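You operate a simulated robot arm through the tools that you are given. There is no shell and no other tool. Be economical: measure what you need, move in short steps, check, and stop when the job is done.

Carry out the task below with a simulated robot arm. There is one attempt and no reset: what you move stays moved.

TASK
Take the green bench sample and put it on the grey plug tray.
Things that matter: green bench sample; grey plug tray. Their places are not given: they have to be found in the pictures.

It is judged by the outcome, as a careful person would: the job done as asked, and still so three seconds after it is handed in. It fails if anything else is knocked over, pushed out of place, dropped, spilled or broken.

THE ROBOT
A 7-joint arm with a two-finger parallel gripper, fixed in place. Base frame: the origin is at the foot of the arm, x ahead of it, y to its left, z up; the work surface is at about z = 0. Lengths are in mm, angles in degrees, forces in N, time in s.
With the tool pointing down near the work surface it reaches from about 240 to 620 mm from the base axis. Its first joint turns from -66.0 to 66.0 degrees. Payload 2.6 kg.
Tool frame: the origin (TCP) lies between the finger pads and is the grasp point; the fingertips stand 30 mm ahead of it; z points along the fingers, y is the line along which they close. The gripper opens to 94 mm. The fingers are 28 mm wide and 10 mm thick; the gripper's body (50 by 96 mm) begins 55 mm behind the TCP.
Orientation is that of the tool frame in the base frame, as a unit quaternion [w, x, y, z]. With the fingers straight down and closing along the base's y, the tool's x points along the base's -x, its y along +y and its z along -z.

THE INTERFACE
- The arm moves only by the tool drive_tool. Its argument "steps" is one flat list of numbers, 7 for each row, row after row: the turn, a rotation vector about the base's x, y, z in units of 6 degrees (1.0 is 6 degrees), then the shift along the base's x, y, z in units of 20 mm (1.0 is 20 mm), then the gripper command, from -1 (shut) to 1 (fully open), values between in proportion. In form: [ax, ay, az, x, y, z, grip, ax, ay, az, x, y, z, grip, ...]. A call has 1 to 20 rows; each row shifts and turns the commanded pose from where the row before left it. A call with a number of a shift or a turn outside -1 to 1 is refused whole. A row lasts 0.2 s, in which the tool goes at most 50 mm and 8.6 degrees; a call with a longer step from one row to the next is refused whole, and so is a gripper value outside its range. A pose out of reach is approached as far as the arm can. The call stops where the force on the tool passes 40 N (or 10 N more than at its start, if that is more) or the arm is blocked; 0.2 s more then pass. The fingers move at their own pace (about 72 mm/s each) and stop on an object; they squeeze with about 39 N. The grip force told is the motor's: it shows also when the fingers shut on nothing. Time passes only in rows, and 0.2 s behind the last, so rows that do not move let the fingers close. It gives the time, the measured TCP pose, the force on the tool (base axes), the opening and the grip force at its end, in the units of the frame above (readings bear some noise).
- Cameras (640 x 400 px; columns grow to the right, rows downward): "scene" is fixed at [32.3, 433.8, 555]; the picture's right is [-0.78, -0.62, 0.00], its down [-0.41, 0.51, -0.76] and it looks along [0.47, -0.59, -0.65] (base axes); focal length 352 px, centre (320, 200). "wrist" rides on the gripper at [-37, 0, -58] in the tool frame; the picture's right is [0.00, -1.00, 0.00], its down [0.97, 0.00, -0.24] and it looks along [0.24, 0.00, 0.97] (tool axes); focal length 218 px, centre (320, 200).
- get_image(camera): a new picture of that camera. No time passes.
- pixel_to_xyz(camera, pixels): for up to 12 pixels [column, row] of the newest picture of that camera ("zoom" is the newest enlarged one), the place [x, y, z] in the base frame of the surface seen there, good to about 2 mm. No time passes.
- inspect(camera, box): a new picture of the part [left, top, right, bottom] of that camera's present view, enlarged. No time passes.
- sign_off(): hands the job in; it is judged then, once.

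Work in short steps. Measure before you move; look again where a grasp or a placing could have gone wrong, and mend it. You have 60 turns and 14 pictures in all, the two below and enlarged ones among them. Open the gripper and draw the arm clear of the work before you hand the job in, unless the task says otherwise; then end with one line.

The tools are called after "Call:" by a JSON object that holds its "name" and its "arguments". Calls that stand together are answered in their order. drive_tool: Moves the arm, as the interface text tells. Its arguments: {"type":"object","properties":{"steps":{"type":"array","items":{"type":"number"}}},"required":["steps"]} The other tools are called the same way: get_image (camera) takes a picture; pixel_to_xyz (camera, pixels) gives the place of the surface under pixels of a picture; inspect (camera, box) takes an enlarged picture of a part of a camera's view; sign_off () hands the job in.

At the start:

```text
clock: 0.0
ee_pos: [383.5, 78.9, 217.7]
ee_rot: [0.0, 0.0, 1.0, 0.0]
wrist_force: [-0.3, 0.4, -0.1]
opening: 94.2
grasp_force: 0.2
```

scene: 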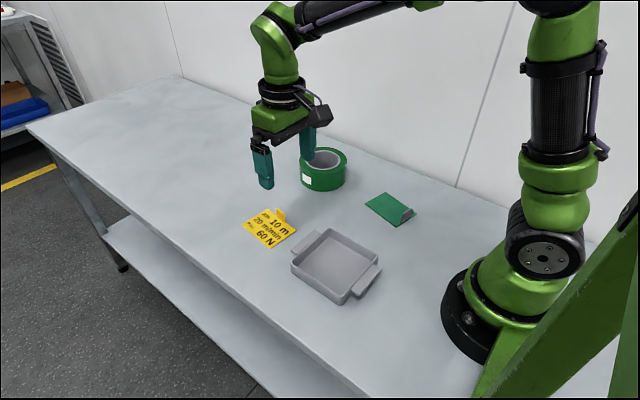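
wrist: 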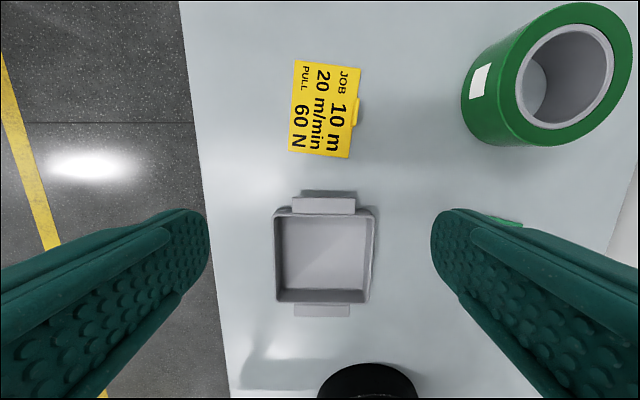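

The scene shows a green roll at (323,168), a green flat piece at (390,208) and a grey tray at (337,265). I'll look closer at all of these before choosing.

Call:
{"name": "inspect", "arguments": {"camera": "scene", "box": [230, 130, 430, 310]}}

Call:
{"name": "pixel_to_xyz", "arguments": {"camera": "scene", "pixels": [[365, 204], [385, 192], [391, 226], [408, 213], [414, 208], [323, 156], [323, 180], [332, 265], [330, 230], [378, 245], [293, 262], [340, 303]]}}

```text
2.22 times, centred on (330, 220) of scene
```

zoom: 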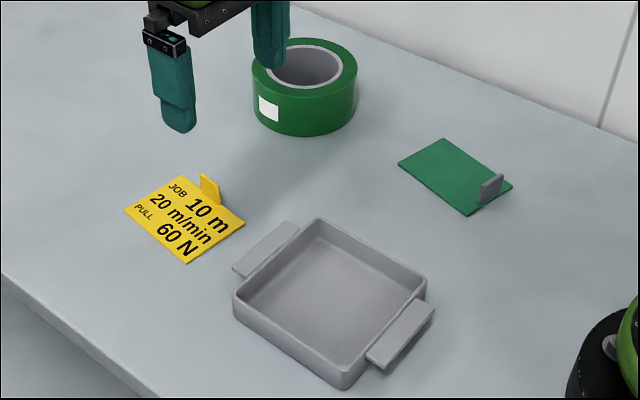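

```text
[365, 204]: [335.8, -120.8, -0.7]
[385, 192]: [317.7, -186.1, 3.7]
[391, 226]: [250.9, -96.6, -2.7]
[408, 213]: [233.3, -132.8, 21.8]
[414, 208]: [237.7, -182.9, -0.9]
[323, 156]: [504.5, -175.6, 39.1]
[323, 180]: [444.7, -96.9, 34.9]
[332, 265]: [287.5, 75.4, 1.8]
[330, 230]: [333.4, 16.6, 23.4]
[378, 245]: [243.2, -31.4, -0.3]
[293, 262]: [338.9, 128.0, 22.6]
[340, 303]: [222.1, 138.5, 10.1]
```

The flat green piece with an upright grey tab looks like the sample, but I'll also check the roll's label. First I'll zoom on the roll in the wrist view and then move above the plate.

Call:
{"name": "inspect", "arguments": {"camera": "wrist", "box": [440, 0, 640, 150]}}

Call:
{"name": "drive_tool", "arguments": {"steps": [0, 0, 0, -0.4, -0.95, 0, 1, 0, 0, 0, -0.4, -0.95, 0, 1, 0, 0, 0, -0.4, -0.95, 0, 1, 0, 0, 0, -0.4, -0.95, 0, 1, 0, 0, 0, -0.4, -0.95, 0, 1, 0, 0, 0, -0.4, -0.95, 0, 1, 0, 0, 0, -0.4, -0.95, 0, 1, 0, 0, 0, -0.4, -0.95, 0, 1, 0, 0, 0, -0.4, -0.95, 0, 1, 0, 0, 0, -0.4, -0.95, 0, 1, 0, 0, 0, -0.4, -0.95, 0, 1]}}

Call:
{"name": "get_image", "arguments": {"camera": "wrist"}}

```text
2.67 times, centred on (540, 75) of wrist
```

zoom: 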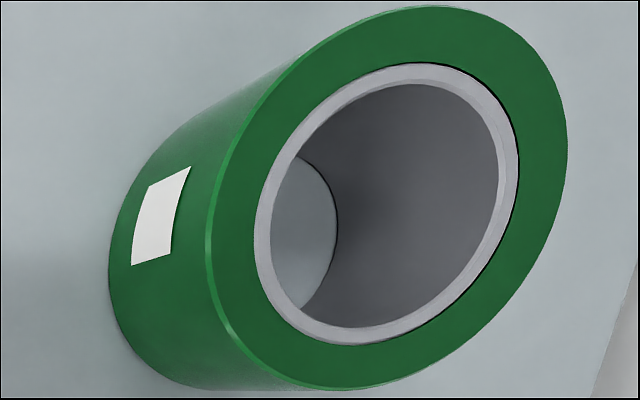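

```text
clock: 2.4
ee_pos: [296.0, -129.5, 216.4]
ee_rot: [0.0, 0.0, 1.0, 0.001]
wrist_force: [-0.3, 0.1, 0.1]
opening: 94.0
grasp_force: 0.0
```

```text
9 pictures are left
```

wrist: 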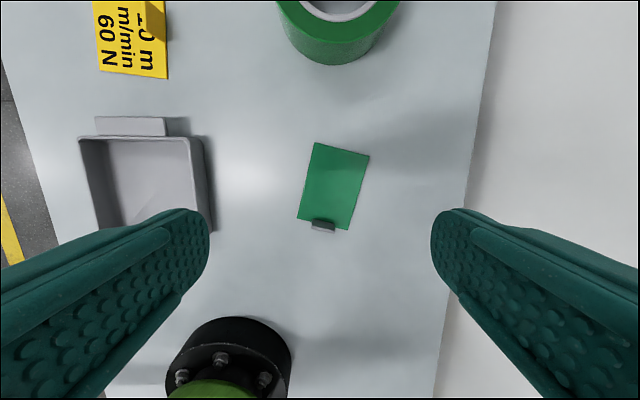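

The roll's label is blank and it reads as tape; the tabbed plate at (333,187) is the sample. I'll measure its corners and tab and the tray.

Call:
{"name": "pixel_to_xyz", "arguments": {"camera": "wrist", "pixels": [[317, 145], [366, 157], [300, 217], [347, 227], [313, 222], [334, 227], [323, 232], [323, 221], [333, 187], [141, 165], [84, 142], [190, 142]]}}

Call:
{"name": "inspect", "arguments": {"camera": "wrist", "box": [280, 130, 380, 240]}}

```text
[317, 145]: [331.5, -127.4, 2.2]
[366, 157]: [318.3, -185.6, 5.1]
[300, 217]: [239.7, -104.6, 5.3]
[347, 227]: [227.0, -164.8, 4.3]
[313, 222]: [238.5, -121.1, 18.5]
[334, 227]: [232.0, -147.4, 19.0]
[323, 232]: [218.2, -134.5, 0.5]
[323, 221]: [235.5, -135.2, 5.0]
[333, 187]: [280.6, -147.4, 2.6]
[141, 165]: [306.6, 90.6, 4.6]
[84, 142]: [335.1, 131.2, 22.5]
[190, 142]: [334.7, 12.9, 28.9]
```

```text
3.64 times, centred on (330, 185) of wrist
```

zoom: 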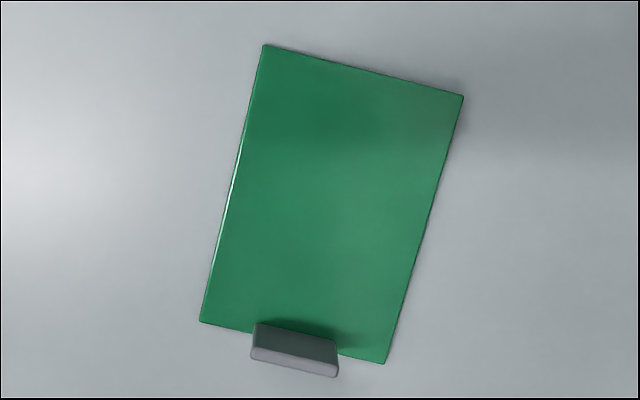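

The sample is about 93 x 60 mm, turned about -13°, with the tab at its near end. I'll measure the tab's top face and the tray's rim and floor.

Call:
{"name": "pixel_to_xyz", "arguments": {"camera": "zoom", "pixels": [[256, 353], [334, 370], [295, 361], [295, 345], [297, 328], [230, 200], [420, 240]]}}

Call:
{"name": "pixel_to_xyz", "arguments": {"camera": "scene", "pixels": [[330, 230], [378, 257], [340, 294], [293, 263], [332, 235], [371, 258], [338, 286], [299, 264], [335, 260], [343, 298]]}}

```text
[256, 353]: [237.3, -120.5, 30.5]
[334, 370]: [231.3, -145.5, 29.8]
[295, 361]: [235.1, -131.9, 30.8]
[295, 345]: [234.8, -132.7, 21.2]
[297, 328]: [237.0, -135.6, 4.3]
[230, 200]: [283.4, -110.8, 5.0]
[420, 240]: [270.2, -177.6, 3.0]
```

```text
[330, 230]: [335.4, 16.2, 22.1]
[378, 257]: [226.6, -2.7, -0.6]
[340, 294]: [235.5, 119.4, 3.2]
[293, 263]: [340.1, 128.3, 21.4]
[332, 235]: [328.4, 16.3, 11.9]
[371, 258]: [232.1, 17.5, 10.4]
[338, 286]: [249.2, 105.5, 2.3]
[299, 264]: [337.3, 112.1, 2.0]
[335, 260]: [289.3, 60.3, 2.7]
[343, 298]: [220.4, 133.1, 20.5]
```

The tab is about 26 mm wide with its top at z≈30, and the tray inside is about 108 mm square, centred near (279,72). I'll grip the tab across its width from slightly inside the plate, so I turn -13.4° and go above it first.

Call:
{"name": "drive_tool", "arguments": {"steps": [0, 0, -0.372, -0.456, -0.042, -0.89, 0.5, 0, 0, -0.372, -0.456, -0.042, -0.89, 0.5, 0, 0, -0.372, -0.456, -0.042, -0.89, 0.5, 0, 0, -0.372, -0.456, -0.042, -0.89, 0.5, 0, 0, -0.372, -0.456, -0.042, -0.89, 0.5, 0, 0, -0.372, -0.456, -0.042, -0.89, 0.5]}}

Call:
{"name": "get_image", "arguments": {"camera": "wrist"}}

```text
clock: 3.8
ee_pos: [238.6, -135.8, 111.5]
ee_rot: [-0.001, 0.116, 0.993, 0.001]
wrist_force: [-0.2, 0.7, 0.4]
opening: 70.6
grasp_force: 0.1
```

```text
7 pictures are left
```

wrist: 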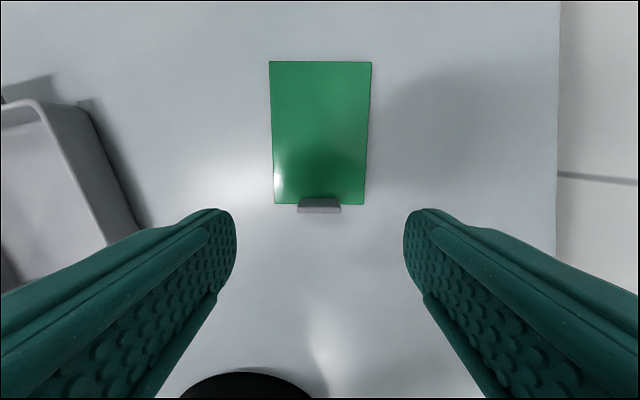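

The tool is lined up with the plate, with the tab at (319,205). I'll re-measure it from close up.

Call:
{"name": "pixel_to_xyz", "arguments": {"camera": "wrist", "pixels": [[300, 211], [338, 211], [319, 211], [319, 203], [310, 140], [276, 203], [363, 203], [271, 64], [370, 64]]}}

```text
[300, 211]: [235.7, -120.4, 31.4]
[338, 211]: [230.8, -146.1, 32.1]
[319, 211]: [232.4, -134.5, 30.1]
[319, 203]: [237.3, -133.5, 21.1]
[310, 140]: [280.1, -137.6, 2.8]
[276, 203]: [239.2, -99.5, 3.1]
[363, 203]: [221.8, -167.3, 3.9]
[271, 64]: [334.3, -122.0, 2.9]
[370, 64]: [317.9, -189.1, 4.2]
```

Tab centre is (233.5,-133.4). I'll descend to TCP z≈38 with the tips about 5 mm above the plate, then close.

Call:
{"name": "drive_tool", "arguments": {"steps": [0, 0, 0, 0.08, 0.04, -0.9, 0.5, 0, 0, 0, 0, 0, -0.9, 0.5, 0, 0, 0, 0, 0, -0.9, 0.5, 0, 0, 0, 0, 0, -0.5, 0.5, 0, 0, 0, 0, 0, -0.47, 0.5, 0, 0, 0, 0, 0, 0, 0.5]}}

Call:
{"name": "drive_tool", "arguments": {"steps": [0, 0, 0, 0, 0, 0, 0, 0, 0, 0, 0, 0, 0, -0.6, 0, 0, 0, 0, 0, 0, -1, 0, 0, 0, 0, 0, 0, -1, 0, 0, 0, 0, 0, 0, -1]}}

```text
clock: 5.2
ee_pos: [240.4, -134.3, 37.0]
ee_rot: [0.0, 0.116, 0.993, 0.0]
wrist_force: [-0.2, 0.7, -0.6]
opening: 70.3
grasp_force: 0.1
```

```text
clock: 6.4
ee_pos: [242.2, -135.2, 35.8]
ee_rot: [0.0, 0.118, 0.993, 0.0]
wrist_force: [-0.7, -0.2, -0.7]
opening: 28.8
grasp_force: 39.5
```

The fingers stopped at 28.8 mm with 39.5 N, so the tab is held. I'll lift 70 mm and look.

Call:
{"name": "drive_tool", "arguments": {"steps": [0, 0, 0, 0, 0, 0.25, -1, 0, 0, 0, 0, 0, 0.5, -1, 0, 0, 0, 0, 0, 0.9, -1, 0, 0, 0, 0, 0, 0.9, -1, 0, 0, 0, 0, 0, 0.95, -1]}}

Call:
{"name": "get_image", "arguments": {"camera": "wrist"}}

```text
clock: 7.6
ee_pos: [242.8, -135.6, 108.6]
ee_rot: [0.0, 0.117, 0.993, 0.0]
wrist_force: [-0.4, 0.5, -0.9]
opening: 28.6
grasp_force: 39.4
```

```text
6 pictures are left
```

wrist: 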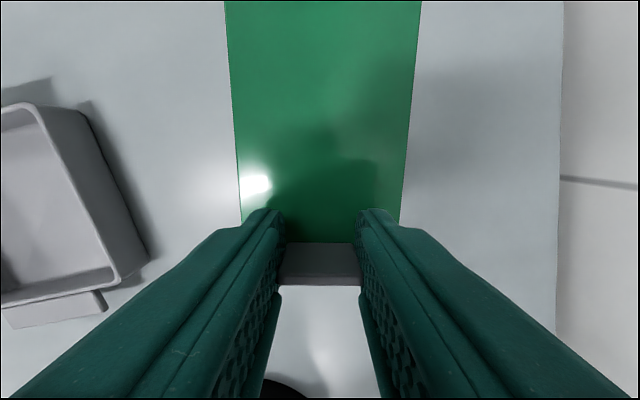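

The plate came up with the gripper. I'll measure its tilt and position, and the visible tray edges.

Call:
{"name": "pixel_to_xyz", "arguments": {"camera": "wrist", "pixels": [[230, 6], [418, 6], [320, 10], [320, 100], [320, 180], [240, 215], [401, 215], [300, 280], [340, 280], [35, 106], [118, 280], [20, 150]]}}

```text
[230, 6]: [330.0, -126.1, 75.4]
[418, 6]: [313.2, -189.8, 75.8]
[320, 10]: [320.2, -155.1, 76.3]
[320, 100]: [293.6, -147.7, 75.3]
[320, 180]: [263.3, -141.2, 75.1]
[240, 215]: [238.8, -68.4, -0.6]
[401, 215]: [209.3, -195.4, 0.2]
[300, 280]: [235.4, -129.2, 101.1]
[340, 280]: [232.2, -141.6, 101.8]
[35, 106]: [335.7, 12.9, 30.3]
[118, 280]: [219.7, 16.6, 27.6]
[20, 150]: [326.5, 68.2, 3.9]
```

The plate hangs level, its top at z≈75 with TCP z 108.6. I'll carry it to above the tray, turning +13.4° and bowing outward to stay in reach.

Call:
{"name": "drive_tool", "arguments": {"steps": [0, 0, 0.203, 0.4, 0.5, 0.4, -1, 0, 0, 0.203, 0.6, 0.9, 0.4, -1, 0, 0, 0.203, 0.6, 0.95, 0.4, -1, 0, 0, 0.203, 0.4, 0.95, 0, -1, 0, 0, 0.203, 0, 0.95, 0, -1, 0, 0, 0.203, 0, 0.95, 0, -1, 0, 0, 0.203, 0, 0.95, 0, -1, 0, 0, 0.203, 0, 0.95, 0, -1, 0, 0, 0.203, 0, 0.95, 0, -1, 0, 0, 0.203, 0, 0.95, 0, -1, 0, 0, 0.203, -0.5, 0.9, 0, -1, 0, 0, 0, -0.8, 0.5, 0, -1, 0, 0, 0, -0.6, 0, 0, -1, 0, 0, 0, 0, 0, 0, -1]}}

Call:
{"name": "inspect", "arguments": {"camera": "scene", "box": [250, 190, 410, 310]}}

```text
clock: 10.6
ee_pos: [244.8, 72.0, 131.4]
ee_rot: [0.0, 0.0, 1.0, 0.0]
wrist_force: [-0.7, -0.1, -0.5]
opening: 28.6
grasp_force: 38.9
```

```text
3.33 times, centred on (330, 250) of scene
```

zoom: 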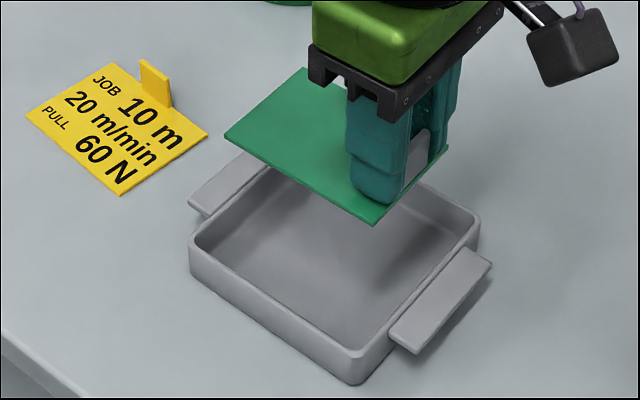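

The tray rim corners show at (195,240), (477,224), (357,354) and the plate corners at (228,136), (375,221). Measuring both.

Call:
{"name": "pixel_to_xyz", "arguments": {"camera": "zoom", "pixels": [[195, 239], [474, 223], [357, 354], [290, 311], [275, 305], [415, 288], [228, 185], [232, 136], [374, 219], [300, 73], [205, 262], [300, 180]]}}

```text
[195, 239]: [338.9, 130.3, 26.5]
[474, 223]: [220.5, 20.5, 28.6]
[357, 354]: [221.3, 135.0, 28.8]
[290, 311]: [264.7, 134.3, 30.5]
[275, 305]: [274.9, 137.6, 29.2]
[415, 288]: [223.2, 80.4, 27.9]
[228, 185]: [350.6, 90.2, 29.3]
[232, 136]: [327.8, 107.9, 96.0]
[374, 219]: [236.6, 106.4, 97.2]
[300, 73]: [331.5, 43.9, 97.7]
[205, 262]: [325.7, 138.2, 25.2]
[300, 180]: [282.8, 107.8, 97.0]
```

Tray centre is about (280,75) and the plate centre about (282,72). I'll shift 3 mm in y and lower to just above the rim, then check.

Call:
{"name": "drive_tool", "arguments": {"steps": [0, 0, 0, -0.05, 0.15, -0.8, -1, 0, 0, 0, 0, 0, -0.9, -1, 0, 0, 0, 0, 0, -0.8, -1, 0, 0, 0, 0, 0, -0.4, -1, 0, 0, 0, 0, 0, 0, -1]}}

Call:
{"name": "inspect", "arguments": {"camera": "scene", "box": [250, 190, 410, 310]}}

Call:
{"name": "get_image", "arguments": {"camera": "wrist"}}

```text
clock: 11.8
ee_pos: [244.2, 76.0, 73.3]
ee_rot: [-0.001, -0.001, 1.0, 0.0]
wrist_force: [0.1, -0.6, -0.3]
opening: 28.5
grasp_force: 38.7
```

```text
3.33 times, centred on (330, 250) of scene
```

zoom: 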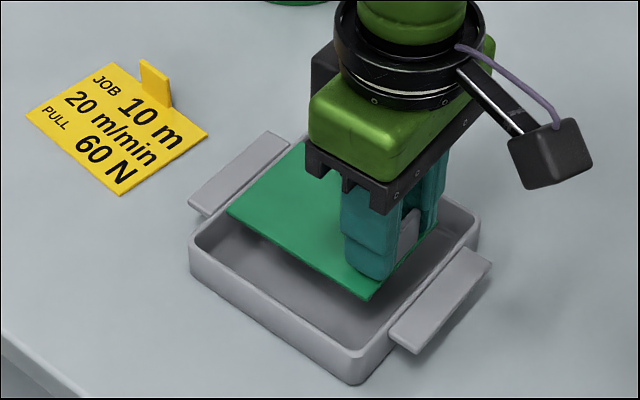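

```text
3 pictures are left
```

wrist: 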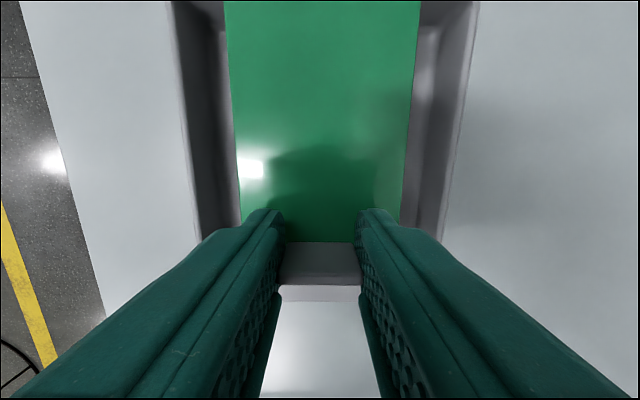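

The plate sits central in y between the walls. Checking the x clearance from the zoomed view: plate corners (232,211), (367,297) against the rim.

Call:
{"name": "pixel_to_xyz", "arguments": {"camera": "zoom", "pixels": [[233, 211], [367, 294], [300, 146], [195, 239], [192, 243], [203, 244], [357, 349], [395, 305], [440, 262], [475, 223], [357, 355]]}}

Call:
{"name": "pixel_to_xyz", "arguments": {"camera": "wrist", "pixels": [[320, 287], [320, 292], [320, 298], [320, 305], [320, 240], [190, 100], [440, 180], [320, 4]]}}

```text
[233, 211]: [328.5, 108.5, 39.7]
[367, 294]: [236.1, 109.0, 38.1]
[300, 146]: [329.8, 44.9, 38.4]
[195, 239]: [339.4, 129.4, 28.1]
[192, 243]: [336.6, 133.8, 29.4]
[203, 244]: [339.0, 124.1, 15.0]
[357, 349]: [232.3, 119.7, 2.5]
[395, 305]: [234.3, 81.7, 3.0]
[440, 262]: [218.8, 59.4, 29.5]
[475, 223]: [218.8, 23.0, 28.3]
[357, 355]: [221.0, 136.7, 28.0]
```

```text
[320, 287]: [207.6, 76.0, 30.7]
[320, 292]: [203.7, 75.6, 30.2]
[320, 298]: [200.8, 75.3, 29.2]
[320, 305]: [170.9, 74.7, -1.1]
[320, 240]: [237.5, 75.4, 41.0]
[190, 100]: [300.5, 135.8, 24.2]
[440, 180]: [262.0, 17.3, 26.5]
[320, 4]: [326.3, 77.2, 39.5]
```

Plate spans x 234–330 inside walls of about 225–336, so it's clear. Lowering to just above the floor.

Call:
{"name": "drive_tool", "arguments": {"steps": [0, 0, 0, 0, 0, -0.5, -1, 0, 0, 0, 0, 0, -0.5, -1, 0, 0, 0, 0, 0, -0.3, -1, 0, 0, 0, 0, 0, -0.15, -1, 0, 0, 0, 0, 0, 0, -1]}}

Call:
{"name": "drive_tool", "arguments": {"steps": [0, 0, 0, 0, 0, -0.06, -1, 0, 0, 0, 0, 0, -0.06, -1, 0, 0, 0, 0, 0, 0, -1]}}

```text
clock: 13.0
ee_pos: [245.3, 76.4, 44.5]
ee_rot: [0.0, 0.0, 1.0, 0.0]
wrist_force: [0.4, 0.4, 0.4]
opening: 28.8
grasp_force: 38.6
```

```text
clock: 13.8
ee_pos: [243.8, 76.4, 41.8]
ee_rot: [0.0, 0.001, 1.0, 0.001]
wrist_force: [0.4, -0.1, -0.9]
opening: 28.7
grasp_force: 39.0
```

No contact yet; I'll creep down further in 1 mm rows.

Call:
{"name": "drive_tool", "arguments": {"steps": [0, 0, 0, 0, 0, -0.06, -1, 0, 0, 0, 0, 0, -0.05, -1, 0, 0, 0, 0, 0, 0, -1]}}

```text
clock: 14.6
ee_pos: [246.0, 75.7, 39.4]
ee_rot: [0.001, 0.0, 1.0, 0.0]
wrist_force: [-4.2, -2.3, 23.1]
opening: 28.9
grasp_force: 39.1
```

Contact with the floor (23 N up). I'll ease up 0.8 mm, open gently to about 50 mm, and rise.

Call:
{"name": "drive_tool", "arguments": {"steps": [0, 0, 0, 0, 0, 0.04, -1, 0, 0, 0, 0, 0, 0, -0.2, 0, 0, 0, 0, 0, 0, 0, 0, 0, 0, 0, 0, 0, 0.1, 0, 0, 0, 0, 0, 0, 0.1, 0, 0, 0, 0, 0, 0.4, 0.1, 0, 0, 0, 0, 0, 0.8, 0.1, 0, 0, 0, 0, 0, 0.9, 0.1, 0, 0, 0, 0, 0, 0.9, 0.1, 0, 0, 0, 0, 0, 0.9, 0.1, 0, 0, 0, 0.3, 0, 0.9, 0.1, 0, 0, 0, 0.5, 0, 0.9, 0.1]}}

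Call:
{"name": "get_image", "arguments": {"camera": "scene"}}

```text
clock: 17.2
ee_pos: [261.0, 76.9, 156.4]
ee_rot: [0.0, -0.002, 1.0, -0.001]
wrist_force: [0.2, -0.5, 0.3]
opening: 51.6
grasp_force: 0.1
```

```text
2 pictures are left
```

scene: 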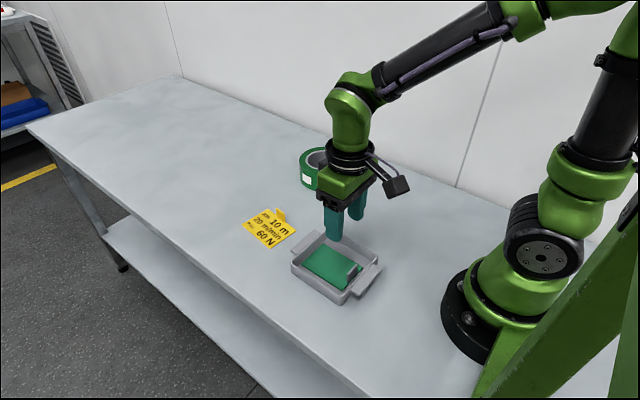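

The plate lies in the tray at (333,268), with nothing else moved. I'll draw the arm clear, up and to the side, and take a last look.

Call:
{"name": "drive_tool", "arguments": {"steps": [0, 0, 0, 0.5, 0, 0.9, 0.5, 0, 0, 0, 0.5, -0.5, 0.9, 1, 0, 0, 0, 0.5, -0.9, 0.5, 1, 0, 0, 0, 0.5, -0.9, 0, 1, 0, 0, 0, 0, -0.9, 0, 1, 0, 0, 0, 0, -0.9, 0, 1, 0, 0, 0, 0, -0.5, 0, 1, 0, 0, 0, 0, 0, 0, 1]}}

Call:
{"name": "inspect", "arguments": {"camera": "scene", "box": [230, 130, 430, 310]}}

```text
clock: 19.0
ee_pos: [300.6, -17.4, 202.3]
ee_rot: [0.0, 0.0, 1.0, 0.0]
wrist_force: [0.3, -0.4, 0.0]
opening: 94.0
grasp_force: 0.1
```

```text
2.22 times, centred on (330, 220) of scene
```

zoom: 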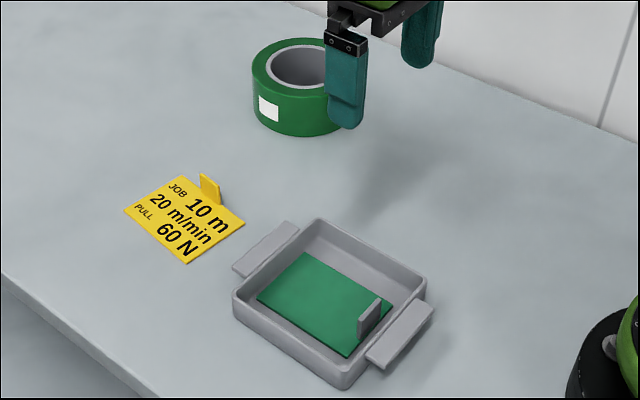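

The sample lies flat in the tray, the other items are where they were, and the arm is clear with the gripper open.

Call:
{"name": "sign_off", "arguments": {}}

```text
The job is handed in.
```

The green bench sample is lying flat in the grey plug tray, nothing else was moved, and the arm is clear with the gripper open; I took the tabbed green plate to be the sample, not the green tape roll.
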